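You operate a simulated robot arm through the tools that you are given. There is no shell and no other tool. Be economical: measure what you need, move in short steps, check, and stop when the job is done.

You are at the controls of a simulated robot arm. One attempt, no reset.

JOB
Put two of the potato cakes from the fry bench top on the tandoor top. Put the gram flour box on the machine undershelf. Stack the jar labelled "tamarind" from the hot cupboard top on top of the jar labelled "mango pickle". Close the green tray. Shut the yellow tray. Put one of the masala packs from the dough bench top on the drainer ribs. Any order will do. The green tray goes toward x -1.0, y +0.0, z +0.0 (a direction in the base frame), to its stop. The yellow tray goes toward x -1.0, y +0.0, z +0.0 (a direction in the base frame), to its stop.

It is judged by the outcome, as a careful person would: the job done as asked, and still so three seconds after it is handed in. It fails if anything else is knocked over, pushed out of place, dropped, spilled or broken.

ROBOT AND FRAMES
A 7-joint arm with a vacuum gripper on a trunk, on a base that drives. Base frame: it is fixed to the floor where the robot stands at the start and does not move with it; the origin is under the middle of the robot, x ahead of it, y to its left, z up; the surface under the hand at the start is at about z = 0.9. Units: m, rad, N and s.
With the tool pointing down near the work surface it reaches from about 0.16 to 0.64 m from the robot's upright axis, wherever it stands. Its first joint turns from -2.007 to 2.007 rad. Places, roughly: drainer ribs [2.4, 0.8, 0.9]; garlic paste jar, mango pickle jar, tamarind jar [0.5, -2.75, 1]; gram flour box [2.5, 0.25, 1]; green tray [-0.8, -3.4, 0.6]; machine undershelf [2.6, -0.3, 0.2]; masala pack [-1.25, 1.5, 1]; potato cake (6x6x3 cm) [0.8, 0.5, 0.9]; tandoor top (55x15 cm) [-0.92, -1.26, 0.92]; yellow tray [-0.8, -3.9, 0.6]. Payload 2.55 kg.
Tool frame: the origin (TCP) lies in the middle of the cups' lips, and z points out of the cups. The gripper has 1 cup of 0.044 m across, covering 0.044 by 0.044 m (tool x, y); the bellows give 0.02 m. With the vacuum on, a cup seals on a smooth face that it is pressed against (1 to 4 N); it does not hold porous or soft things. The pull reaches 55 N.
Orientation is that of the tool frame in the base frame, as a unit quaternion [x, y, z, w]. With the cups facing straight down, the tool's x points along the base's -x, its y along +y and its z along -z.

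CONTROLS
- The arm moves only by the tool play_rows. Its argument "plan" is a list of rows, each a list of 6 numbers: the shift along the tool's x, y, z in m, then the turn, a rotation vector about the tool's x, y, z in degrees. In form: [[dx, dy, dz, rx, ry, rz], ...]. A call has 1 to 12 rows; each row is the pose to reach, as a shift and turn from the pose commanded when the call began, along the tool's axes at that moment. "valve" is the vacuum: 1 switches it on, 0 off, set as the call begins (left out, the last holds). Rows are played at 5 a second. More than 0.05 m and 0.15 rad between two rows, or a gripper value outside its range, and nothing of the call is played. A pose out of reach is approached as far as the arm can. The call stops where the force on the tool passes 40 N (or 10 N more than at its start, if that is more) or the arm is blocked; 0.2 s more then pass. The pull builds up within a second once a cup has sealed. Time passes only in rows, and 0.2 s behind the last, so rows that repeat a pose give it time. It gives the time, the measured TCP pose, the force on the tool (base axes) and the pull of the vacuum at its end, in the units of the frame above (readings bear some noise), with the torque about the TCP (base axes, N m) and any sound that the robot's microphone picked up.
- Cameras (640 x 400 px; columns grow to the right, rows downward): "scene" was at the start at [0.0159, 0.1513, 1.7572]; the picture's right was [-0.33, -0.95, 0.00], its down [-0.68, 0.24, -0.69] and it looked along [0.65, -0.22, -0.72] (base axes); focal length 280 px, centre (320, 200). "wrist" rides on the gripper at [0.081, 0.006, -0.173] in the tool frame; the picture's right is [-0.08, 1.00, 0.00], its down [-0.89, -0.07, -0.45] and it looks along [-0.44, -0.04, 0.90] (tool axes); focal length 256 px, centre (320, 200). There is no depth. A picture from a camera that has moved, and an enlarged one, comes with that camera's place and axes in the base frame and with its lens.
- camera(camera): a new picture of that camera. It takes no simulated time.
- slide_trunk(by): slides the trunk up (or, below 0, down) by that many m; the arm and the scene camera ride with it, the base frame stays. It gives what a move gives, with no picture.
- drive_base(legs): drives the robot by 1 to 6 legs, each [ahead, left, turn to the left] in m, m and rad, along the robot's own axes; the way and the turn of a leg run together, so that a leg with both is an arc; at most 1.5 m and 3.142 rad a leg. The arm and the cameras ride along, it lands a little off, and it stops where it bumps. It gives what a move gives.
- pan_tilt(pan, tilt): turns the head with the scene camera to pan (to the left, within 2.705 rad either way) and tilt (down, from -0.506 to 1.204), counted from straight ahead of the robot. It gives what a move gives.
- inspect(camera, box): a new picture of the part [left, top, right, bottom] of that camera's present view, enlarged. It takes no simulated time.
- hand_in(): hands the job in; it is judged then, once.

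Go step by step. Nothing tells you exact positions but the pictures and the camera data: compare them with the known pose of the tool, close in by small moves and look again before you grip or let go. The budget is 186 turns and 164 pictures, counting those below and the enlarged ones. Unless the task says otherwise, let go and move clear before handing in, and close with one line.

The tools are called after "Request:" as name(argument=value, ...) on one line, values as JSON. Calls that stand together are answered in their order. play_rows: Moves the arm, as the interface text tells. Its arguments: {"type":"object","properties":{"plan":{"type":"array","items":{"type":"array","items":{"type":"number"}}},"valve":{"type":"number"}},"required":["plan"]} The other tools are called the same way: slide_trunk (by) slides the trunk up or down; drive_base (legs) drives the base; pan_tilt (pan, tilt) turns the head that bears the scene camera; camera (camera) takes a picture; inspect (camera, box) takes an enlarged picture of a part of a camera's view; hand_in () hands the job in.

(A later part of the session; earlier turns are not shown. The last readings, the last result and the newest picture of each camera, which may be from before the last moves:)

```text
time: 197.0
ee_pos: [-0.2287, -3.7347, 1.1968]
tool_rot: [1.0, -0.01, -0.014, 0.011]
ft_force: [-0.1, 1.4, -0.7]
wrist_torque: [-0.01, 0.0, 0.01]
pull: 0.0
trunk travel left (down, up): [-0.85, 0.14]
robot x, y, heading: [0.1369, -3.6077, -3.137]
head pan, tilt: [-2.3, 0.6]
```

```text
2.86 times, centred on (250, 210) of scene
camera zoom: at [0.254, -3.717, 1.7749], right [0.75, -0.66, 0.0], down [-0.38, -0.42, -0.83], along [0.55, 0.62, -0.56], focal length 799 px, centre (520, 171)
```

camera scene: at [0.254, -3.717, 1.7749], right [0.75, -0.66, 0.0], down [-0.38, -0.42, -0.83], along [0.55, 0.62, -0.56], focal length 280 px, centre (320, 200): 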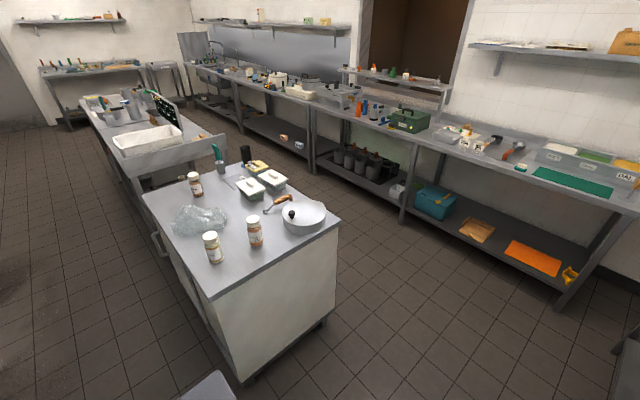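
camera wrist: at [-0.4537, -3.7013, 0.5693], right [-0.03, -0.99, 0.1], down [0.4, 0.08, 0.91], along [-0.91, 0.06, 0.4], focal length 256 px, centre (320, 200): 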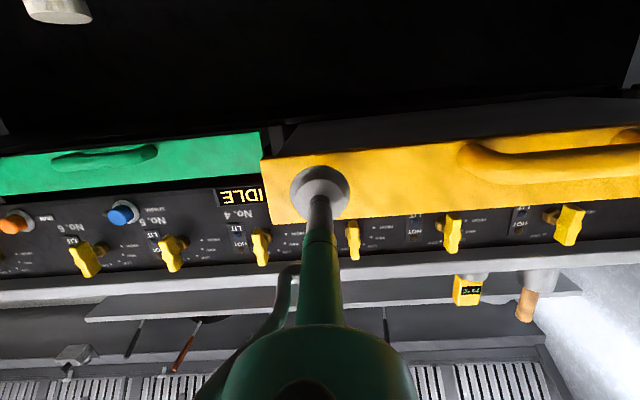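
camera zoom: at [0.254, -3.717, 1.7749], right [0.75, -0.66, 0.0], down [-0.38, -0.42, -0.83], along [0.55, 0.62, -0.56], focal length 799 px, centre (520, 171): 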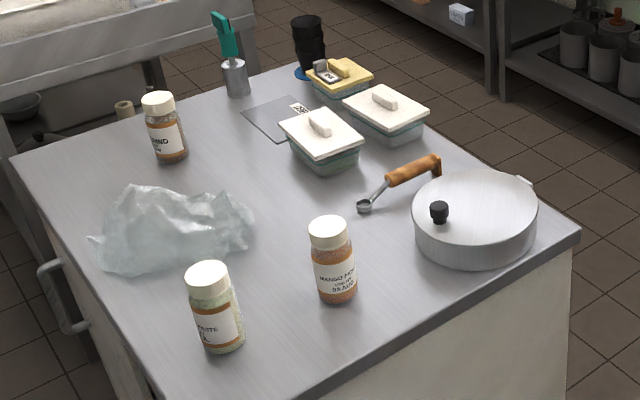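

Back jar reads "…RIND" (tamarind) at ≈(0.62,-2.24), "MANGO PIC…" at ≈(0.66,-2.82), the other is garlic paste. I drive to the cupboard's west side facing the tamarind jar.

Request:
drive_base(legs=[[0.25, 0, 0], [0, -1.35, 0], [0, 0, 1.57], [0, 0, 1.57]])

Request:
pan_tilt(pan=0.0, tilt=0.8)

Request:
camera(camera="scene")

Request:
camera(camera="wrist")

```text
time: 212.7
ee_pos: [0.2529, -2.1629, 1.1964]
tool_rot: [0.028, 0.999, 0.01, 0.014]
ft_force: [-0.2, 1.6, -0.2]
wrist_torque: [-0.02, 0.03, 0.02]
pull: 0.0
trunk travel left (down, up): [-0.85, 0.14]
robot x, y, heading: [-0.1175, -2.2779, -0.035]
head pan, tilt: [-2.3, 0.6]
```

```text
time: 214.8
ee_pos: [0.2532, -2.1632, 1.1978]
tool_rot: [0.029, 0.999, 0.01, 0.014]
ft_force: [0.5, 1.3, 0.0]
wrist_torque: [0.03, 0.03, 0.02]
pull: 0.0
trunk travel left (down, up): [-0.85, 0.14]
robot x, y, heading: [-0.1182, -2.2796, -0.033]
head pan, tilt: [0.0, 0.799]
```

```text
99 pictures are left
camera scene: at [-0.0893, -2.1017, 1.758], right [-0.03, -1.0, 0.0], down [-0.72, 0.02, -0.7], along [0.7, -0.02, -0.72], focal length 280 px, centre (320, 200)
```

scene: 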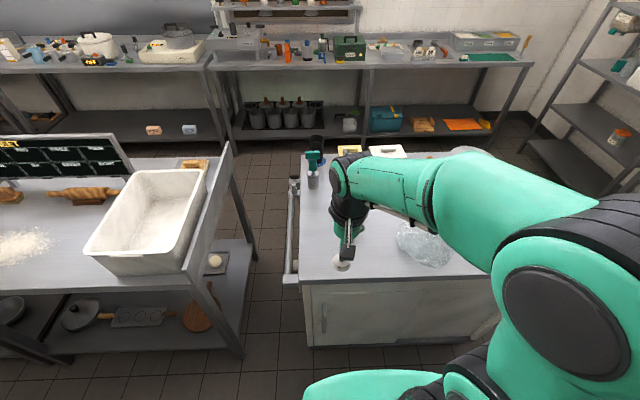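

```text
98 pictures are left
camera wrist: at [0.1682, -2.155, 1.367], right [0.14, 0.99, 0.02], down [0.87, -0.13, 0.47], along [0.47, -0.04, -0.88], focal length 256 px, centre (320, 200)
```

wrist: 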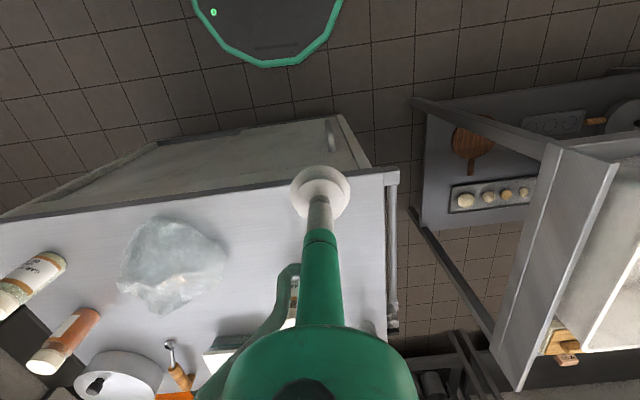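

The jar is hidden behind my hand. I level the tool and shift the hand left to see it.

Request:
play_rows(plan=[[0, 0.04, 0, 0.5, 0.8, 0], [0, 0.08, 0, 1.1, 1.6, 0], [0, 0.12, 0, 1.1, 1.6, 0], [0, 0.12, 0, 1.1, 1.6, 0]])

Request:
camera(camera="scene")

Request:
camera(camera="wrist")

```text
time: 215.8
ee_pos: [0.2552, -2.0562, 1.1733]
tool_rot: [0.029, 1.0, 0.001, 0.0]
ft_force: [0.4, 0.2, -0.6]
wrist_torque: [-0.02, 0.0, 0.03]
pull: 0.2
out of reach, approached as far as the arm can: row 1, 2, 3, 4
trunk travel left (down, up): [-0.85, 0.14]
robot x, y, heading: [-0.1155, -2.2785, -0.033]
head pan, tilt: [0.0, 0.799]
```

```text
97 pictures are left
camera scene: at [-0.0897, -2.1024, 1.7581], right [-0.03, -1.0, 0.0], down [-0.72, 0.02, -0.7], along [0.7, -0.02, -0.72], focal length 280 px, centre (320, 200)
```

scene: 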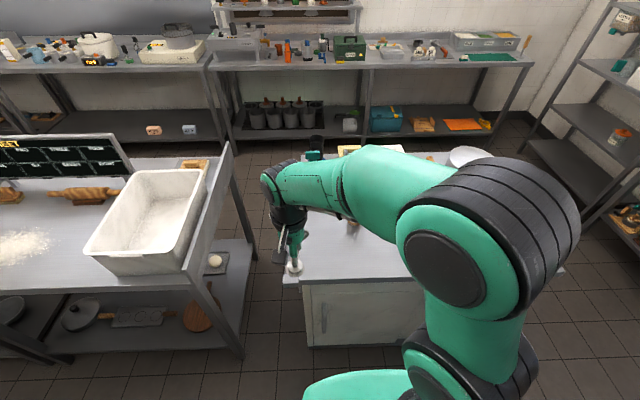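

```text
96 pictures are left
camera wrist: at [0.1755, -2.0454, 1.3457], right [0.14, 0.99, 0.0], down [0.89, -0.12, 0.45], along [0.44, -0.06, -0.9], focal length 256 px, centre (320, 200)
```

wrist: 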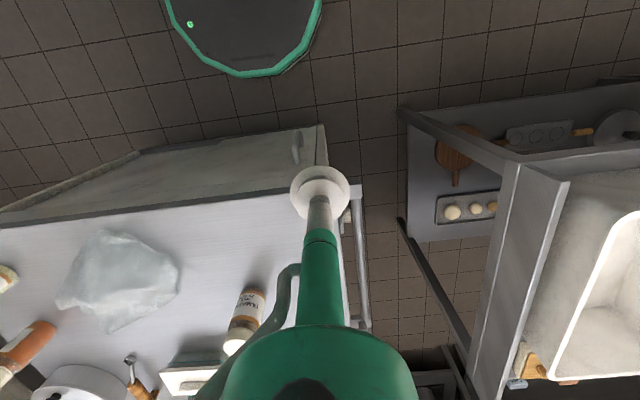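

Tamarind jar at about (0.605,-2.263), lid at z≈1.03. I move closer, raise the trunk, then approach above the lid.

Request:
slide_trunk(by=0.12)

Request:
drive_base(legs=[[0, 0, 0.033], [0.14, 0, 0]])

```text
time: 217.3
ee_pos: [0.2564, -2.0564, 1.2938]
tool_rot: [0.029, 1.0, 0.001, 0.0]
ft_force: [-0.2, 0.1, -1.2]
wrist_torque: [0.04, 0.0, 0.03]
pull: 0.0
trunk travel left (down, up): [-0.97, 0.02]
robot x, y, heading: [-0.1158, -2.2784, -0.033]
head pan, tilt: [0.0, 0.799]
```

```text
time: 219.0
ee_pos: [0.3846, -2.0426, 1.293]
tool_rot: [0.011, 1.0, 0.001, 0.0]
ft_force: [-0.1, -0.5, -0.7]
wrist_torque: [0.01, -0.01, -0.02]
pull: 0.1
trunk travel left (down, up): [-0.97, 0.02]
robot x, y, heading: [0.022, -2.2749, -0.001]
head pan, tilt: [0.0, 0.799]
```

Request:
play_rows(plan=[[-0.0225, -0.0215, 0.019, 0, 0, 0], [-0.045, -0.043, 0.038, 0, 0, 0], [-0.0675, -0.0645, 0.057, 0, 0, 0], [-0.09, -0.086, 0.076, 0, 0, 0], [-0.1125, -0.1075, 0.095, 0, 0, 0], [-0.135, -0.129, 0.114, 0, 0, 0], [-0.1575, -0.1505, 0.133, 0, 0, 0], [-0.18, -0.172, 0.152, 0, 0, 0], [-0.2025, -0.1935, 0.171, 0, 0, 0], [-0.225, -0.215, 0.19, 0, 0, 0], [-0.225, -0.215, 0.19, 0, 0, 0]])

Request:
camera(camera="scene")

Request:
camera(camera="wrist")

```text
time: 221.4
ee_pos: [0.6042, -2.2592, 1.1036]
tool_rot: [0.01, 1.0, 0.001, 0.0]
ft_force: [0.3, 0.0, 0.1]
wrist_torque: [0.0, -0.01, -0.01]
pull: 0.0
trunk travel left (down, up): [-0.97, 0.02]
robot x, y, heading: [0.0195, -2.2803, 0.005]
head pan, tilt: [0.0, 0.799]
```

```text
95 pictures are left
camera scene: at [0.0408, -2.1, 1.878], right [0.0, -1.0, 0.0], down [-0.72, 0.0, -0.7], along [0.7, 0.0, -0.72], focal length 280 px, centre (320, 200)
```

scene: 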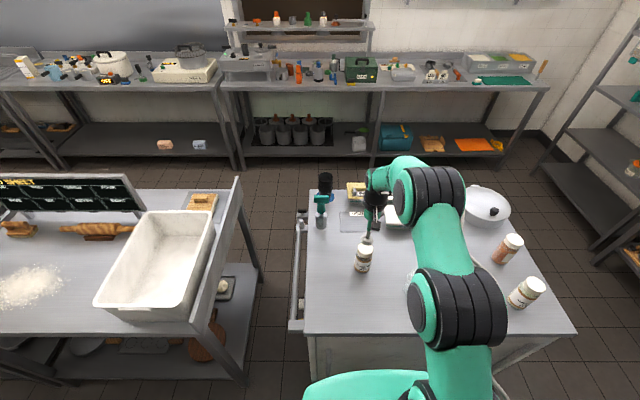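

```text
94 pictures are left
camera wrist: at [0.5246, -2.2507, 1.2766], right [0.1, 0.99, 0.0], down [0.89, -0.09, 0.45], along [0.44, -0.04, -0.89], focal length 256 px, centre (320, 200)
```

wrist: 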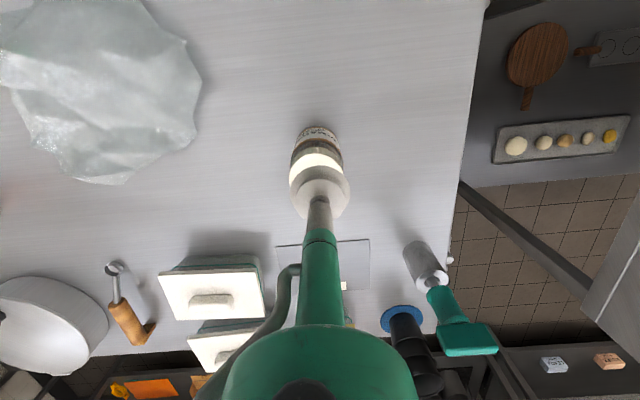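

Request:
inspect(camera="scene", box=[330, 215, 410, 285])

Request:
inspect(camera="wrist", box=[270, 110, 370, 230])

```text
5.71 times, centred on (370, 250) of scene
camera zoom: at [0.0408, -2.1, 1.878], right [0.0, -1.0, 0.0], down [-0.72, 0.0, -0.7], along [0.7, 0.0, -0.72], focal length 1598 px, centre (34, -86)
```

zoom: 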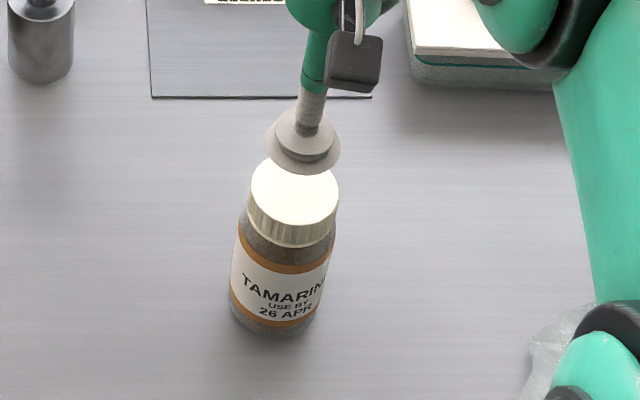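

```text
3.33 times, centred on (320, 170) of wrist
camera zoom: at [0.5246, -2.2507, 1.2766], right [0.1, 0.99, 0.0], down [0.89, -0.09, 0.45], along [0.44, -0.04, -0.89], focal length 853 px, centre (320, 300)
```

zoom: 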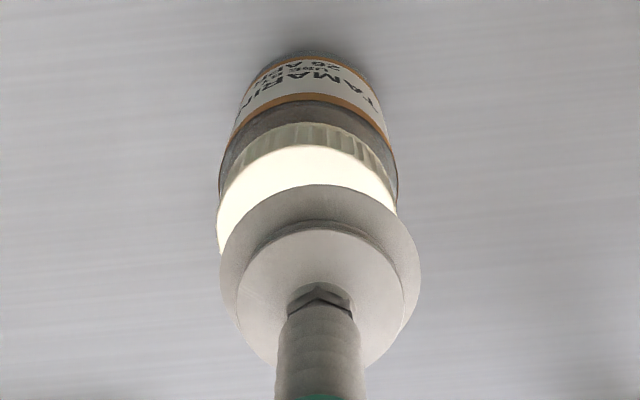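

Lid centre refined to (0.621,-2.264). I correct and press down onto the lid.

Request:
play_rows(plan=[[-0.017, -0.005, 0.02, 0, 0, 0], [-0.017, -0.005, 0.045, 0, 0, 0], [-0.017, -0.005, 0.06, 0, 0, 0], [-0.017, -0.005, 0.066, 0, 0, 0], [-0.017, -0.005, 0.071, 0, 0, 0], [-0.017, -0.005, 0.075, 0, 0, 0], [-0.017, -0.005, 0.075, 0, 0, 0]], valve=1)

Request:
inspect(camera="scene", box=[330, 215, 410, 285])

```text
time: 223.0
ee_pos: [0.6238, -2.2656, 1.0336]
tool_rot: [0.01, 1.0, 0.0, 0.006]
ft_force: [2.2, 5.0, 28.5]
wrist_torque: [0.0, 0.44, -0.09]
pull: 55.1
trunk travel left (down, up): [-0.97, 0.02]
robot x, y, heading: [0.0195, -2.2783, 0.005]
head pan, tilt: [0.0, 0.799]
```

```text
5.71 times, centred on (370, 250) of scene
camera zoom: at [0.0372, -2.0993, 1.8783], right [0.0, -1.0, 0.0], down [-0.72, 0.0, -0.7], along [0.7, 0.0, -0.72], focal length 1598 px, centre (34, -86)
```

zoom: 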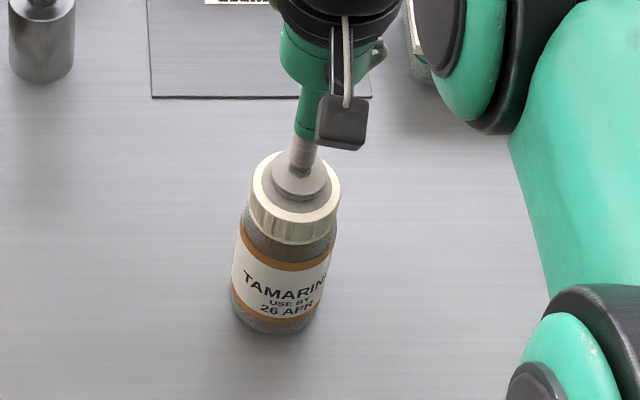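

Sealed well. Gentle lift straight up, then retract.

Request:
play_rows(plan=[[0, 0, -0.01, 0, 0, 0], [0, 0, -0.025, 0, 0, 0], [0, 0, -0.045, 0, 0, 0], [0, 0, -0.07, 0, 0, 0], [0.02, 0, -0.095, 0, 0, 0], [0.045, 0, -0.12, 0, 0, 0], [0.075, 0, -0.145, 0, 0, 0], [0.11, 0, -0.17, 0, 0, 0], [0.145, 0, -0.19, 0, 0, 0], [0.18, 0, -0.21, 0, 0, 0], [0.22, 0, -0.22, 0, 0, 0], [0.22, 0, -0.22, 0, 0, 0]])

Request:
camera(camera="scene")

```text
time: 225.6
ee_pos: [0.407, -2.2645, 1.2485]
tool_rot: [0.011, 1.0, 0.0, -0.001]
ft_force: [1.0, 0.1, -4.3]
wrist_torque: [-0.01, 0.01, -0.01]
pull: 54.8
trunk travel left (down, up): [-0.97, 0.02]
robot x, y, heading: [0.0226, -2.2765, -0.001]
head pan, tilt: [0.0, 0.799]
```

```text
90 pictures are left
camera scene: at [0.0443, -2.1005, 1.878], right [0.0, -1.0, 0.0], down [-0.72, 0.0, -0.7], along [0.7, 0.0, -0.72], focal length 280 px, centre (320, 200)
```

scene: 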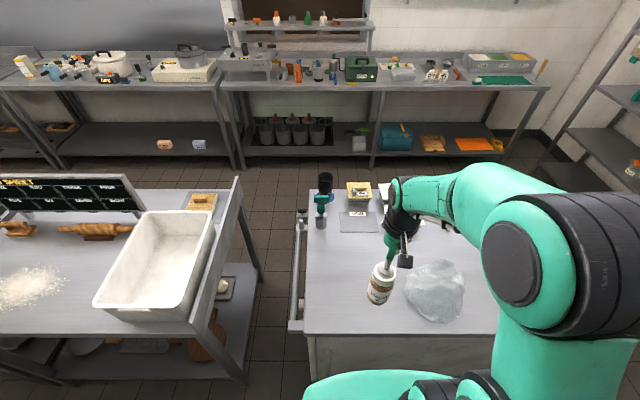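

Jar held. I drive around to the cupboard's south end, which puts the mango pickle jar well within reach.

Request:
drive_base(legs=[[-0.2, 0, 0], [0, -1.17, 0]])

Request:
drive_base(legs=[[0.84, 0, 0], [0, 0, 1.57]])

Request:
pan_tilt(pan=0.0, tilt=0.8)

Request:
camera(camera="scene")

Request:
camera(camera="wrist")

```text
time: 232.8
ee_pos: [0.2127, -3.4495, 1.249]
tool_rot: [0.009, 1.0, 0.0, 0.0]
ft_force: [0.8, -0.7, -4.5]
wrist_torque: [0.0, 0.01, -0.01]
pull: 54.6
trunk travel left (down, up): [-0.97, 0.02]
robot x, y, heading: [-0.17, -3.4627, 0.005]
head pan, tilt: [0.0, 0.799]
```

```text
time: 241.3
ee_pos: [0.6591, -3.0788, 1.2485]
tool_rot: [0.717, -0.697, -0.001, 0.001]
ft_force: [-0.1, 0.6, -3.4]
wrist_torque: [0.03, -0.05, 0.01]
pull: 54.6
trunk travel left (down, up): [-0.97, 0.02]
robot x, y, heading: [0.6892, -3.4644, 1.625]
head pan, tilt: [0.0, 0.799]
```

```text
time: 241.9
ee_pos: [0.6573, -3.0794, 1.2487]
tool_rot: [0.717, -0.697, -0.001, 0.0]
ft_force: [-1.1, -0.2, -4.3]
wrist_torque: [0.0, -0.03, 0.05]
pull: 55.0
trunk travel left (down, up): [-0.97, 0.02]
robot x, y, heading: [0.6935, -3.4636, 1.622]
head pan, tilt: [0.0, 0.799]
```

```text
89 pictures are left
camera scene: at [0.5127, -3.4484, 1.878], right [1.0, 0.05, 0.0], down [0.04, -0.72, -0.7], along [-0.04, 0.7, -0.72], focal length 280 px, centre (320, 200)
```

scene: 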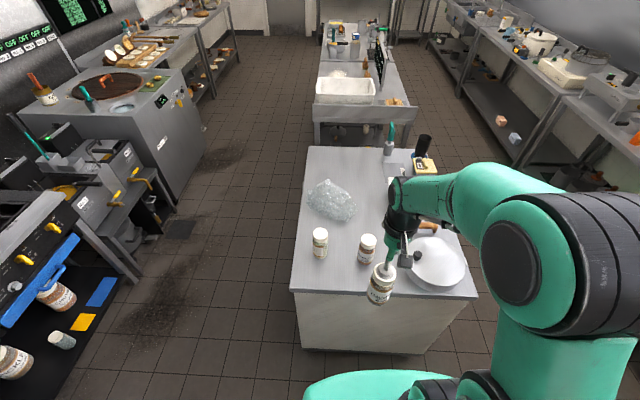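

```text
88 pictures are left
camera wrist: at [0.6547, -3.1594, 1.4214], right [-1.0, 0.05, 0.0], down [0.05, 0.89, 0.44], along [0.02, 0.44, -0.9], focal length 256 px, centre (320, 200)
```

wrist: 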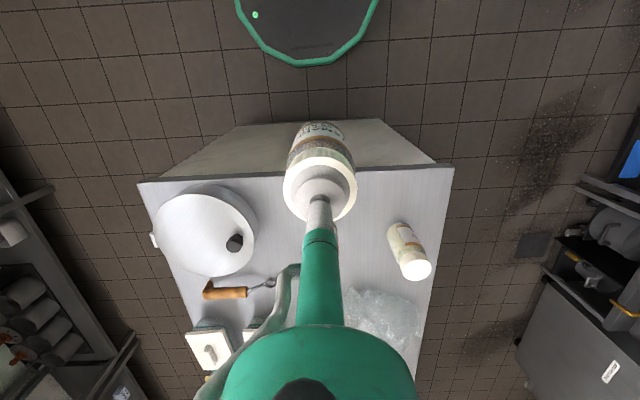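

Request:
inspect(camera="scene", box=[300, 215, 400, 305])

```text
4.44 times, centred on (350, 260) of scene
camera zoom: at [0.5127, -3.4484, 1.878], right [1.0, 0.05, 0.0], down [0.04, -0.72, -0.7], along [-0.04, 0.7, -0.72], focal length 1243 px, centre (187, -67)
```

zoom: 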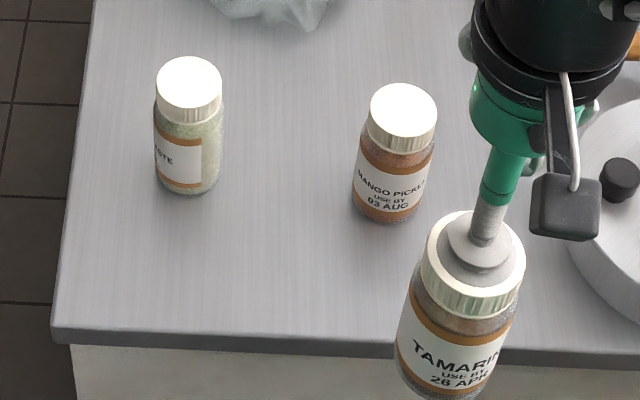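

Mango jar lid centre at (0.660,-2.826). I drive ahead 0.15 m and then check again.

Request:
drive_base(legs=[[0.15, 0, -0.03]])

Request:
inspect(camera="scene", box=[320, 235, 440, 345])

```text
time: 243.3
ee_pos: [0.6642, -2.9303, 1.249]
tool_rot: [-0.706, 0.708, 0.0, -0.001]
ft_force: [0.0, 0.8, -4.9]
wrist_torque: [-0.02, 0.0, -0.01]
pull: 54.9
trunk travel left (down, up): [-0.97, 0.02]
robot x, y, heading: [0.6832, -3.3154, 1.593]
head pan, tilt: [0.0, 0.799]
```

```text
3.64 times, centred on (380, 290) of scene
camera zoom: at [0.5079, -3.2956, 1.8781], right [1.0, 0.02, 0.0], down [0.01, -0.72, -0.7], along [-0.01, 0.7, -0.72], focal length 1017 px, centre (102, -127)
```

zoom: 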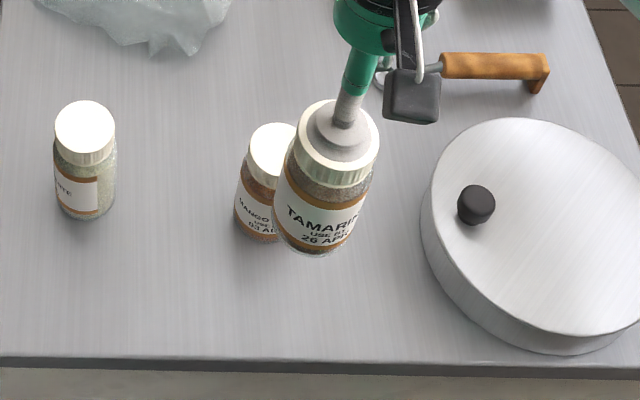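

Target (0.659,-2.824). I move over at this height, then lower to about 1.5 cm above.

Request:
play_rows(plan=[[-0.03, 0.002, 0, 0, 0, 0], [-0.06, 0.004, 0, 0, 0, 0], [-0.09, 0.005, 0, 0, 0, 0], [-0.106, 0.005, 0.01, 0, 0, 0], [-0.106, 0.005, 0.03, 0, 0, 0], [-0.106, 0.005, 0.05, 0, 0, 0], [-0.106, 0.005, 0.05, 0, 0, 0]])

Request:
inspect(camera="scene", box=[320, 215, 440, 325])

Request:
camera(camera="wrist")

```text
time: 244.9
ee_pos: [0.6612, -2.8227, 1.197]
tool_rot: [-0.705, 0.709, 0.001, 0.0]
ft_force: [-0.6, -0.2, -4.6]
wrist_torque: [0.04, -0.01, 0.0]
pull: 54.2
trunk travel left (down, up): [-0.97, 0.02]
robot x, y, heading: [0.6854, -3.3131, 1.592]
head pan, tilt: [0.0, 0.799]
```

```text
3.64 times, centred on (380, 270) of scene
camera zoom: at [0.5078, -3.2948, 1.878], right [1.0, 0.02, 0.0], down [0.01, -0.72, -0.7], along [-0.01, 0.7, -0.72], focal length 1017 px, centre (102, -54)
```

zoom: 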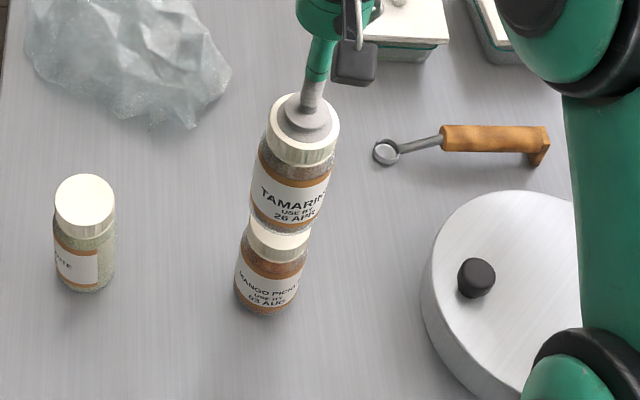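

```text
84 pictures are left
camera wrist: at [0.6548, -2.904, 1.3708], right [-1.0, 0.08, 0.0], down [0.07, 0.89, 0.45], along [0.04, 0.44, -0.9], focal length 256 px, centre (320, 200)
```

wrist: 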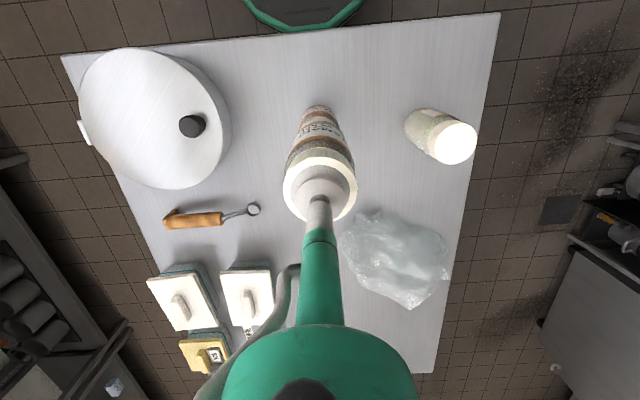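

Well aligned. Lower until contact.

Request:
play_rows(plan=[[0, 0, 0.01, 0, 0, 0], [0, 0, 0.016, 0, 0, 0], [0, 0, 0.02, 0, 0, 0], [0, 0, 0.023, 0, 0, 0], [0, 0, 0.023, 0, 0, 0]])

Request:
inspect(camera="scene", box=[340, 225, 420, 305])

```text
time: 246.1
ee_pos: [0.6597, -2.8253, 1.1762]
tool_rot: [-0.706, 0.708, 0.0, -0.001]
ft_force: [0.6, 1.2, -4.4]
wrist_torque: [0.01, 0.01, 0.0]
pull: 55.1
trunk travel left (down, up): [-0.97, 0.02]
robot x, y, heading: [0.6849, -3.3103, 1.591]
head pan, tilt: [0.0, 0.799]
```

```text
5.00 times, centred on (380, 265) of scene
camera zoom: at [0.5079, -3.2943, 1.878], right [1.0, 0.02, 0.0], down [0.01, -0.72, -0.7], along [-0.01, 0.7, -0.72], focal length 1398 px, centre (20, -125)
```

zoom: 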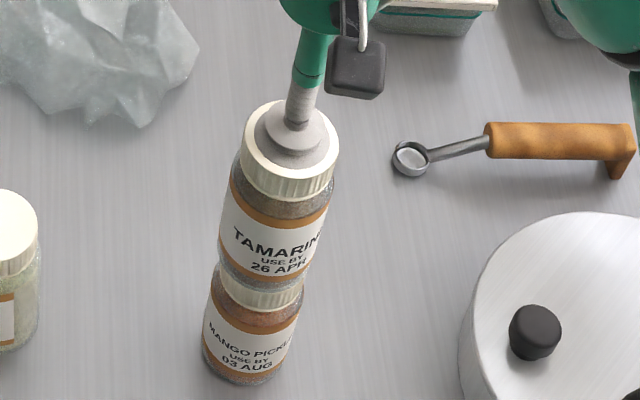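

Request:
play_rows(plan=[[0, 0, 0.003, 0, 0, 0], [0, 0, 0.005, 0, 0, 0], [0, 0, 0.007, 0, 0, 0], [0, 0, 0.007, 0, 0, 0]])

```text
time: 247.1
ee_pos: [0.6606, -2.8247, 1.1699]
tool_rot: [-0.706, 0.708, 0.002, 0.0]
ft_force: [0.5, -2.1, 7.5]
wrist_torque: [-0.15, -0.06, -0.01]
pull: 54.7
trunk travel left (down, up): [-0.97, 0.02]
robot x, y, heading: [0.6828, -3.3093, 1.594]
head pan, tilt: [0.0, 0.799]
```

Seated (force reversed to +7.5 N). Release, wait, and rise straight up.

Request:
play_rows(plan=[[0, 0, -0.001, 0, 0, 0], [0, 0, -0.001, 0, 0, 0], [0, 0, -0.001, 0, 0, 0], [0, 0, -0.001, 0, 0, 0], [0, 0, -0.001, 0, 0, 0], [0, 0, -0.005, 0, 0, 0], [0, 0, -0.015, 0, 0, 0], [0, 0, -0.03, 0, 0, 0], [0, 0, -0.05, 0, 0, 0]], valve=0)

Request:
inspect(camera="scene", box=[340, 225, 420, 305])

```text
time: 249.1
ee_pos: [0.6613, -2.8239, 1.2209]
tool_rot: [-0.706, 0.708, 0.001, -0.001]
ft_force: [0.4, 0.6, 0.2]
wrist_torque: [-0.02, -0.01, 0.02]
pull: 0.1
trunk travel left (down, up): [-0.97, 0.02]
robot x, y, heading: [0.6825, -3.3099, 1.592]
head pan, tilt: [0.0, 0.799]
```

```text
5.00 times, centred on (380, 265) of scene
camera zoom: at [0.5079, -3.2953, 1.878], right [1.0, 0.02, 0.0], down [0.01, -0.72, -0.7], along [-0.01, 0.7, -0.72], focal length 1398 px, centre (20, -125)
```

zoom: 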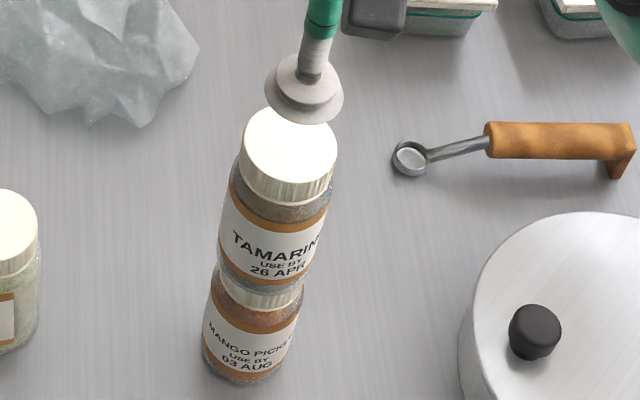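

Stack stands. Raise, retract, and back off; then head up the west corridor to the dough bench.

Request:
play_rows(plan=[[0.0, 0, -0.03, 0, 0, 0], [0.04, 0, -0.03, 0, 0, 0], [0.08, 0, -0.03, 0, 0, 0], [0.12, 0, -0.03, 0, 0, 0], [0.15, 0, -0.02, 0, 0, 0]])

Request:
drive_base(legs=[[-0.2, 0, 0]])

Request:
camera(camera="scene")

```text
time: 250.3
ee_pos: [0.6608, -2.9745, 1.2408]
tool_rot: [-0.705, 0.709, 0.0, -0.001]
ft_force: [-0.1, -0.1, -0.3]
wrist_torque: [0.04, 0.02, 0.0]
pull: 0.2
trunk travel left (down, up): [-0.97, 0.02]
robot x, y, heading: [0.6846, -3.311, 1.592]
head pan, tilt: [0.0, 0.799]
```

```text
time: 251.9
ee_pos: [0.6672, -3.1728, 1.2394]
tool_rot: [-0.703, 0.711, 0.001, 0.0]
ft_force: [0.4, -0.3, -0.7]
wrist_torque: [-0.02, 0.0, 0.04]
pull: 0.1
trunk travel left (down, up): [-0.97, 0.02]
robot x, y, heading: [0.6886, -3.5116, 1.585]
head pan, tilt: [0.0, 0.799]
```

```text
81 pictures are left
camera scene: at [0.5114, -3.493, 1.878], right [1.0, 0.01, 0.0], down [0.01, -0.72, -0.7], along [-0.01, 0.7, -0.72], focal length 280 px, centre (320, 200)
```

scene: 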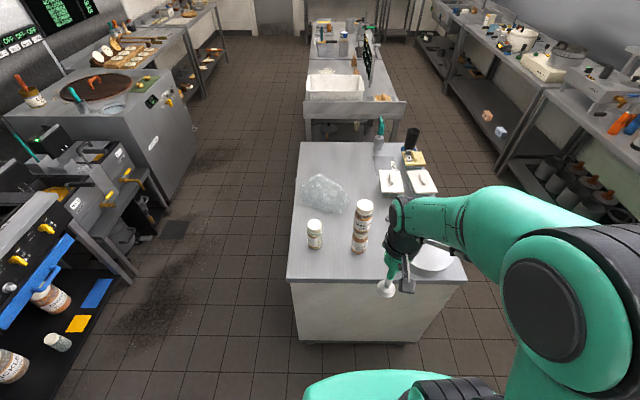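

Request:
drive_base(legs=[[0, 0.9, -0.014], [1.5, 0, 0]])

Request:
drive_base(legs=[[1.5, 0, 0]])

```text
time: 263.5
ee_pos: [-0.2128, -1.6881, 1.2399]
tool_rot: [-0.7, 0.715, 0.0, -0.001]
ft_force: [0.0, 0.0, -0.2]
wrist_torque: [-0.03, -0.03, 0.02]
pull: 0.0
trunk travel left (down, up): [-0.97, 0.02]
robot x, y, heading: [-0.1958, -2.029, 1.573]
head pan, tilt: [0.0, 0.799]
```

```text
time: 271.0
ee_pos: [-0.2077, -0.1759, 1.24]
tool_rot: [-0.696, 0.718, 0.0, 0.0]
ft_force: [-0.1, -0.3, -1.0]
wrist_torque: [-0.01, 0.03, 0.02]
pull: 0.0
trunk travel left (down, up): [-0.97, 0.02]
robot x, y, heading: [-0.1942, -0.5166, 1.563]
head pan, tilt: [0.0, 0.799]
```

Request:
drive_base(legs=[[1.5, 0, 0], [0.4, 0, 0], [0, 0, 1.57]])

Request:
camera(camera="scene")

```text
time: 284.3
ee_pos: [-0.5382, 1.323, 1.2393]
tool_rot: [1.0, 0.009, 0.0, 0.001]
ft_force: [-1.3, -0.1, 0.5]
wrist_torque: [-0.03, -0.01, -0.02]
pull: 0.1
trunk travel left (down, up): [-0.97, 0.02]
robot x, y, heading: [-0.197, 1.3544, -3.104]
head pan, tilt: [0.0, 0.799]
```

```text
80 pictures are left
camera scene: at [-0.2133, 1.1787, 1.878], right [-0.04, 1.0, 0.0], down [0.72, 0.03, -0.7], along [-0.7, -0.03, -0.72], focal length 280 px, centre (320, 200)
```

scene: 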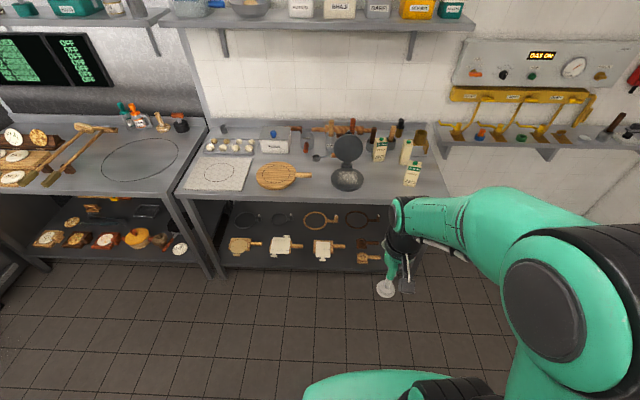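

Request:
inspect(camera="scene", box=[290, 110, 450, 210])

```text
4.00 times, centred on (370, 160) of scene
camera zoom: at [-0.2133, 1.1787, 1.878], right [-0.04, 1.0, 0.0], down [0.72, 0.03, -0.7], along [-0.7, -0.03, -0.72], focal length 1119 px, centre (120, 360)
```

zoom: 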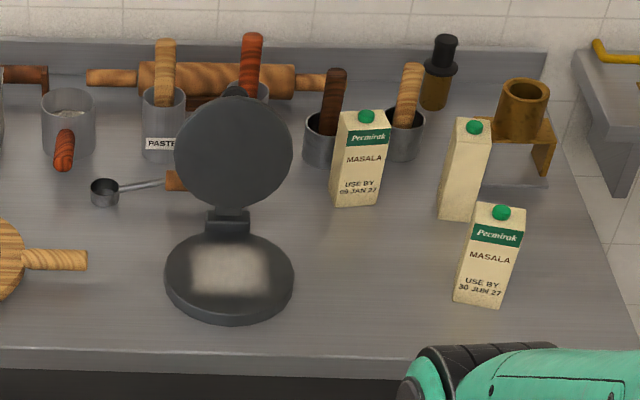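

Three masala cartons stand on the bench; the nearest (front face at ≈(-1.275,1.595), ~12 cm tall) has a cap on top, so I'll grip its flat front face with the tool level. Rotating the tool level here in free space.

Request:
play_rows(plan=[[-0.0385, 0, 0.023, 0, -8.2, 0], [-0.0765, 0, 0.042, 0, -16.4, 0], [-0.113, 0, 0.057, 0, -24.6, 0], [-0.148, 0, 0.068, 0, -32.8, 0], [-0.181, 0, 0.076, 0, -41, 0], [-0.211, 0, 0.081, 0, -49.2, 0], [-0.2385, 0, 0.083, 0, -57.4, 0], [-0.262, 0, 0.083, 0, -65.6, 0], [-0.282, 0, 0.081, 0, -73.8, 0], [-0.298, 0, 0.078, 0, -82, 0], [-0.31, 0, 0.075, 0, -90, 0], [-0.31, 0, 0.075, 0, -90, 0]])

Request:
slide_trunk(by=-0.2)

Request:
camera(camera="wrist")

Request:
camera(camera="scene")

```text
time: 286.9
ee_pos: [-0.8484, 1.3187, 1.1649]
tool_rot: [-0.707, -0.006, 0.707, -0.006]
ft_force: [-0.6, 0.0, -0.1]
wrist_torque: [-0.02, -0.02, 0.01]
pull: 0.1
out of reach, approached as far as the arm can: row 4, 5
trunk travel left (down, up): [-0.97, 0.02]
robot x, y, heading: [-0.2002, 1.3563, -3.096]
head pan, tilt: [0.0, 0.799]
```

```text
time: 289.1
ee_pos: [-0.848, 1.3181, 0.9659]
tool_rot: [0.707, 0.006, -0.707, 0.007]
ft_force: [0.1, -0.3, -0.2]
wrist_torque: [0.02, 0.01, -0.03]
pull: 0.1
trunk travel left (down, up): [-0.77, 0.22]
robot x, y, heading: [-0.1997, 1.3532, -3.099]
head pan, tilt: [0.0, 0.799]
```

```text
78 pictures are left
camera wrist: at [-0.6761, 1.3155, 0.885], right [0.02, -1.0, 0.08], down [0.44, 0.08, 0.89], along [-0.9, 0.02, 0.44], focal length 256 px, centre (320, 200)
```

wrist: 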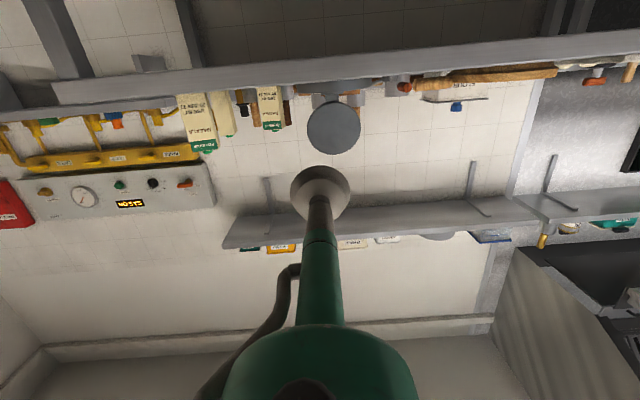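

```text
77 pictures are left
camera scene: at [-0.2134, 1.1788, 1.6781], right [-0.04, 1.0, 0.0], down [0.72, 0.03, -0.7], along [-0.7, -0.03, -0.72], focal length 280 px, centre (320, 200)
```

scene: 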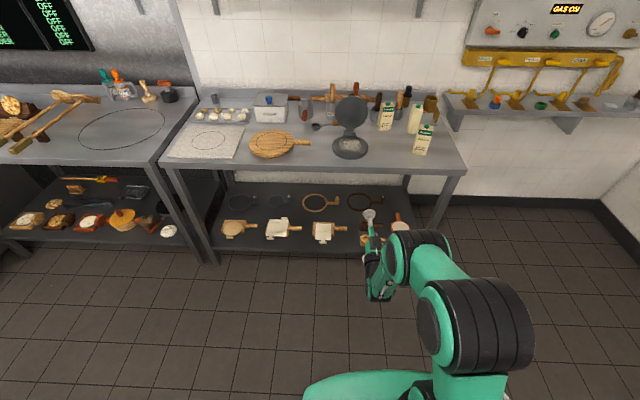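

I turn the base about −0.2 rad to square up with the pack face and approach to ~20 cm.

Request:
drive_base(legs=[[0, 0, -0.204], [0.24, -0.074, 0]])

Request:
pan_tilt(pan=-0.2, tilt=0.75)

Request:
camera(camera="wrist")

Request:
camera(camera="scene")

```text
time: 291.7
ee_pos: [-1.066, 1.5693, 0.9651]
tool_rot: [0.704, -0.069, -0.703, -0.068]
ft_force: [-0.9, 0.0, -0.5]
wrist_torque: [-0.02, 0.03, 0.01]
pull: 0.1
trunk travel left (down, up): [-0.77, 0.22]
robot x, y, heading: [-0.4209, 1.468, 2.974]
head pan, tilt: [0.0, 0.799]
```

```text
time: 292.4
ee_pos: [-1.065, 1.5695, 0.9662]
tool_rot: [0.704, -0.07, -0.703, -0.068]
ft_force: [0.4, -1.0, -0.5]
wrist_torque: [-0.03, 0.03, 0.0]
pull: 0.0
trunk travel left (down, up): [-0.77, 0.22]
robot x, y, heading: [-0.4267, 1.4699, 2.976]
head pan, tilt: [-0.201, 0.75]
```

```text
76 pictures are left
camera wrist: at [-0.8966, 1.5301, 0.8849], right [-0.19, -0.98, 0.08], down [0.45, -0.01, 0.89], along [-0.87, 0.21, 0.44], focal length 256 px, centre (320, 200)
```

wrist: 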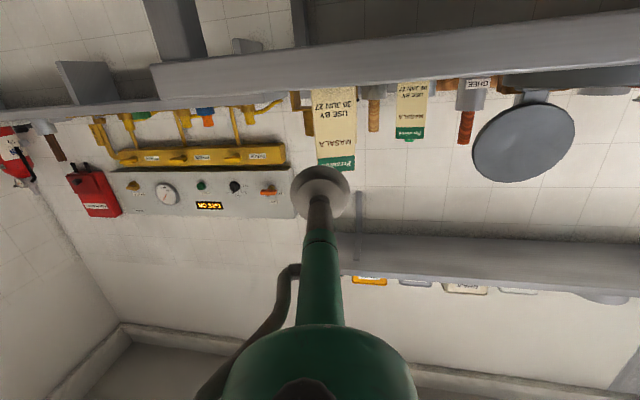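

```text
75 pictures are left
camera scene: at [-0.4708, 1.3156, 1.682], right [0.36, 0.93, 0.0], down [0.64, -0.25, -0.73], along [-0.68, 0.26, -0.68], focal length 280 px, centre (320, 200)
```

scene: 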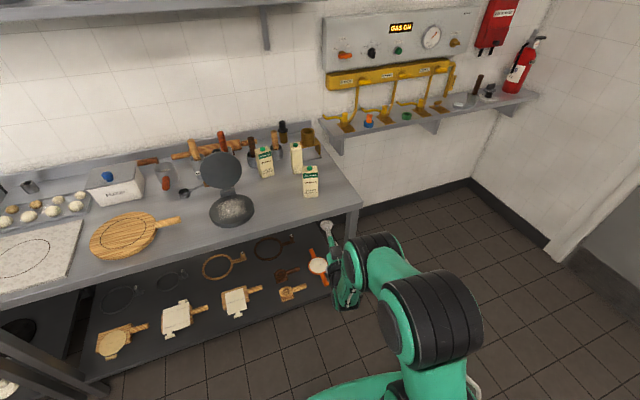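

Request:
inspect(camera="scene", box=[255, 145, 365, 235])

Request:
inspect(camera="wrist", box=[270, 70, 400, 220])

```text
4.44 times, centred on (310, 190) of scene
camera zoom: at [-0.4708, 1.3156, 1.682], right [0.36, 0.93, 0.0], down [0.64, -0.25, -0.73], along [-0.68, 0.26, -0.68], focal length 1243 px, centre (364, 244)
```

zoom: 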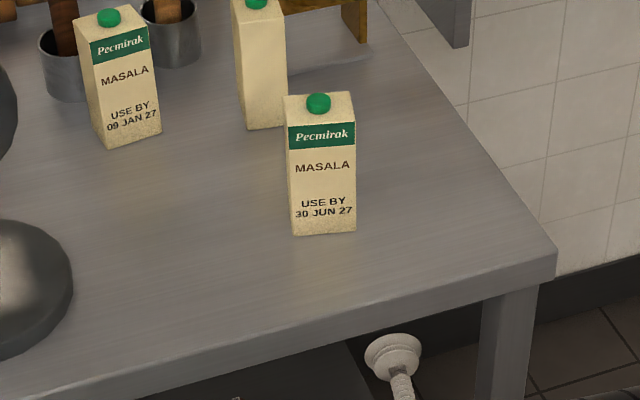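

```text
2.67 times, centred on (335, 145) of wrist
camera zoom: at [-0.8966, 1.5301, 0.8849], right [-0.19, -0.98, 0.08], down [0.45, -0.01, 0.89], along [-0.87, 0.21, 0.44], focal length 683 px, centre (280, 347)
```

zoom: 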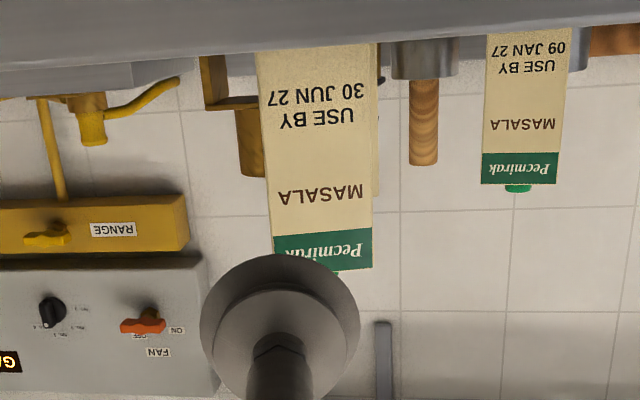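

Face centre ≈(-1.2765,1.586), pack spans z 0.905–1.035, tool direction matches its normal. I raise 2 cm, shift sideways, and drive in.

Request:
slide_trunk(by=0.02)

Request:
play_rows(plan=[[0, 0.015, 0, 0, 0, 0], [0, 0.0245, 0, 0, 0, 0], [0, 0.0245, 0, 0, 0, 0]])

Request:
drive_base(legs=[[0.14, 0, 0]])

Request:
camera(camera="wrist")

Request:
camera(camera="scene")

```text
time: 293.1
ee_pos: [-1.0654, 1.5686, 0.986]
tool_rot: [0.704, -0.068, -0.704, -0.068]
ft_force: [0.6, 0.5, 0.5]
wrist_torque: [0.03, 0.01, -0.01]
pull: 0.1
trunk travel left (down, up): [-0.79, 0.2]
robot x, y, heading: [-0.4231, 1.469, 2.973]
head pan, tilt: [-0.201, 0.75]
```

```text
time: 293.9
ee_pos: [-1.071, 1.5444, 0.9855]
tool_rot: [0.704, -0.069, -0.704, -0.068]
ft_force: [1.0, 0.7, 0.6]
wrist_torque: [0.0, -0.01, 0.0]
pull: 0.1
trunk travel left (down, up): [-0.79, 0.2]
robot x, y, heading: [-0.4227, 1.4712, 2.975]
head pan, tilt: [-0.201, 0.75]
```

```text
time: 295.2
ee_pos: [-1.2084, 1.5711, 0.9831]
tool_rot: [0.705, -0.071, -0.703, -0.07]
ft_force: [-0.5, 0.3, -0.3]
wrist_torque: [-0.04, 0.02, -0.02]
pull: 0.1
trunk travel left (down, up): [-0.79, 0.2]
robot x, y, heading: [-0.5622, 1.494, 2.965]
head pan, tilt: [-0.201, 0.75]
```

```text
72 pictures are left
camera wrist: at [-1.0408, 1.5323, 0.9033], right [-0.2, -0.98, 0.08], down [0.45, -0.02, 0.89], along [-0.87, 0.21, 0.44], focal length 256 px, centre (320, 200)
```

wrist: 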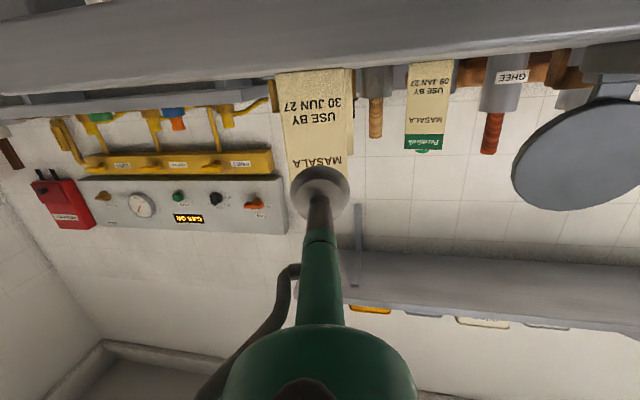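

```text
71 pictures are left
camera scene: at [-0.6111, 1.3402, 1.702], right [0.37, 0.93, 0.0], down [0.64, -0.25, -0.73], along [-0.68, 0.27, -0.68], focal length 280 px, centre (320, 200)
```

scene: 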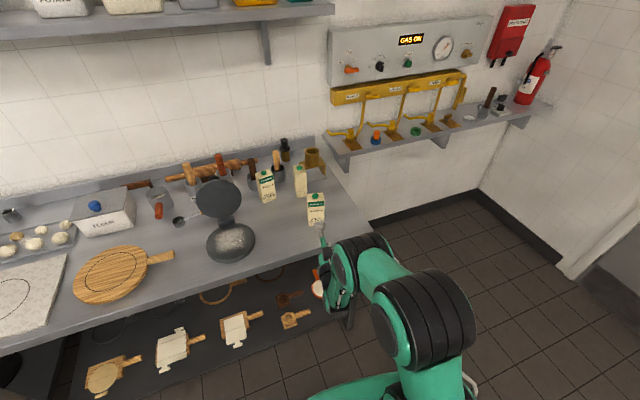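

Lined up. Advance with vacuum on in fine steps.

Request:
play_rows(plan=[[0, 0, 0.025, 0, 0, 0], [0, 0, 0.045, 0, 0, 0], [0, 0, 0.055, 0, 0, 0], [0, 0, 0.06, 0, 0, 0], [0, 0, 0.065, 0, 0, 0], [0, 0, 0.069, 0, 0, 0], [0, 0, 0.069, 0, 0, 0]], valve=1)

Request:
inspect(camera="scene", box=[255, 165, 375, 265])

```text
time: 296.8
ee_pos: [-1.2756, 1.5847, 0.9851]
tool_rot: [0.704, -0.071, -0.703, -0.07]
ft_force: [0.7, 0.6, 0.9]
wrist_torque: [-0.05, -0.04, 0.04]
pull: 55.2
trunk travel left (down, up): [-0.79, 0.2]
robot x, y, heading: [-0.5636, 1.4966, 2.964]
head pan, tilt: [-0.201, 0.75]
```

```text
4.00 times, centred on (315, 215) of scene
camera zoom: at [-0.6087, 1.3398, 1.702], right [0.37, 0.93, 0.0], down [0.63, -0.25, -0.73], along [-0.68, 0.27, -0.68], focal length 1119 px, centre (340, 140)
```

zoom: 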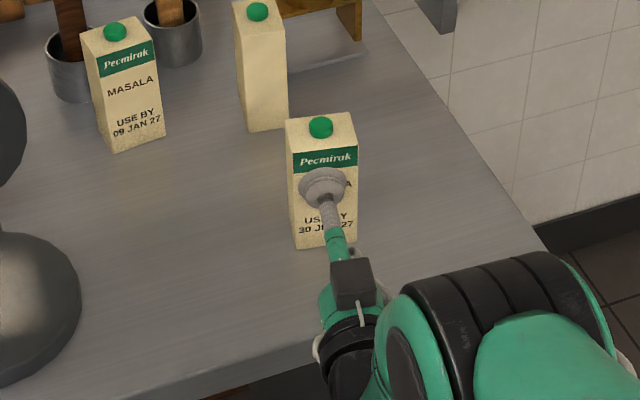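

Sealed. Lift by the trunk, then back out.

Request:
slide_trunk(by=0.1)

Request:
camera(camera="scene")

```text
time: 298.1
ee_pos: [-1.276, 1.5845, 1.0848]
tool_rot: [0.704, -0.071, -0.703, -0.07]
ft_force: [0.4, 0.4, -2.6]
wrist_torque: [-0.03, -0.04, 0.0]
pull: 55.3
trunk travel left (down, up): [-0.89, 0.1]
robot x, y, heading: [-0.5567, 1.4947, 2.969]
head pan, tilt: [-0.201, 0.75]
```

```text
69 pictures are left
camera scene: at [-0.6092, 1.3398, 1.802], right [0.37, 0.93, 0.0], down [0.63, -0.25, -0.73], along [-0.68, 0.27, -0.68], focal length 280 px, centre (320, 200)
```

scene: 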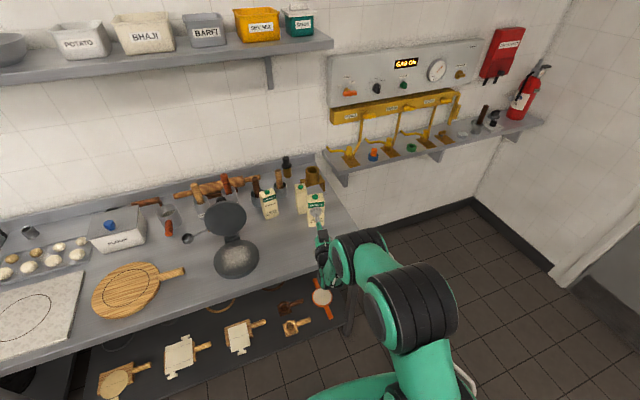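

Pack is up. Back off, then retract the arm a little.

Request:
drive_base(legs=[[-0.45, 0, 0]])

Request:
play_rows(plan=[[0, 0, -0.03, 0, 0, 0], [0, 0, -0.06, 0, 0, 0], [0, 0, -0.09, 0, 0, 0], [0, 0, -0.12, 0, 0, 0], [0, 0, -0.12, 0, 0, 0]])

Request:
drive_base(legs=[[0, 0, -1.48], [0, 0, -1.48]])

```text
time: 300.9
ee_pos: [-0.8271, 1.5034, 1.0845]
tool_rot: [0.704, -0.067, -0.704, -0.066]
ft_force: [0.6, -0.5, -1.3]
wrist_torque: [0.0, -0.03, -0.01]
pull: 55.3
trunk travel left (down, up): [-0.89, 0.1]
robot x, y, heading: [-0.1094, 1.4136, 2.976]
head pan, tilt: [-0.201, 0.75]
```

```text
time: 302.1
ee_pos: [-0.7099, 1.4799, 1.0837]
tool_rot: [0.704, -0.068, -0.703, -0.066]
ft_force: [-0.6, 0.4, -2.2]
wrist_torque: [-0.01, -0.04, 0.01]
pull: 54.8
trunk travel left (down, up): [-0.89, 0.1]
robot x, y, heading: [-0.1066, 1.4165, 2.971]
head pan, tilt: [-0.201, 0.75]
```

```text
time: 309.7
ee_pos: [0.489, 1.4666, 1.0848]
tool_rot: [0.001, 0.707, -0.001, 0.707]
ft_force: [0.6, 0.1, -1.6]
wrist_torque: [-0.01, 0.04, -0.01]
pull: 54.8
trunk travel left (down, up): [-0.89, 0.1]
robot x, y, heading: [-0.111, 1.4175, 0.017]
head pan, tilt: [-0.201, 0.75]
```

Now look at the way ahead toward the sink bench.

Request:
pan_tilt(pan=0.0, tilt=0.55)

Request:
camera(camera="scene")

```text
time: 310.4
ee_pos: [0.4884, 1.4647, 1.0847]
tool_rot: [0.0, 0.707, 0.0, 0.707]
ft_force: [-0.2, -0.2, -2.1]
wrist_torque: [0.05, 0.02, -0.02]
pull: 55.7
trunk travel left (down, up): [-0.89, 0.1]
robot x, y, heading: [-0.114, 1.4166, 0.018]
head pan, tilt: [0.0, 0.55]
```

```text
68 pictures are left
camera scene: at [-0.0854, 1.5936, 1.8194], right [0.02, -1.0, 0.0], down [-0.52, -0.01, -0.85], along [0.85, 0.02, -0.52], focal length 280 px, centre (320, 200)
```

scene: 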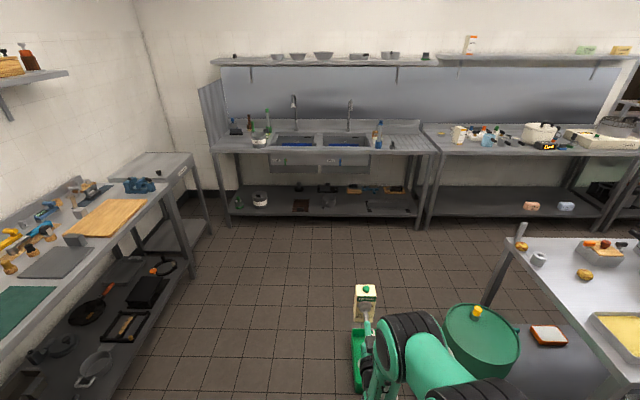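

Path is clear at y≈1.95. Drive left, ahead, then along toward the drainer.

Request:
drive_base(legs=[[0, 0.54, -0.017], [1.3, 0, 0]])

Request:
drive_base(legs=[[0.3, 0, 0], [0, -1.0, 0]])

Request:
camera(camera="scene")

```text
time: 319.8
ee_pos: [1.7953, 1.9877, 1.0839]
tool_rot: [0.014, 0.707, -0.013, 0.706]
ft_force: [0.0, -0.5, -1.6]
wrist_torque: [-0.01, 0.03, 0.01]
pull: 55.0
trunk travel left (down, up): [-0.89, 0.1]
robot x, y, heading: [1.194, 1.9592, -0.01]
head pan, tilt: [0.0, 0.55]
```

```text
time: 326.6
ee_pos: [2.0708, 0.979, 1.0816]
tool_rot: [0.017, 0.708, -0.015, 0.706]
ft_force: [0.0, -0.4, -1.1]
wrist_torque: [0.03, 0.05, -0.02]
pull: 54.9
trunk travel left (down, up): [-0.89, 0.1]
robot x, y, heading: [1.465, 0.9583, -0.028]
head pan, tilt: [0.0, 0.55]
```

```text
67 pictures are left
camera scene: at [1.5044, 1.1332, 1.8196], right [-0.03, -1.0, 0.0], down [-0.52, 0.01, -0.85], along [0.85, -0.02, -0.52], focal length 280 px, centre (320, 200)
```

scene: 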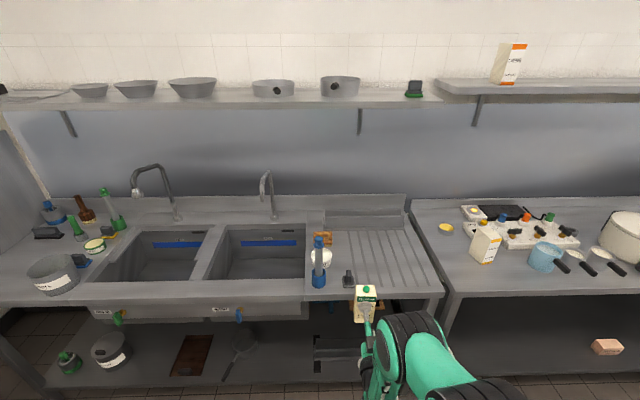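

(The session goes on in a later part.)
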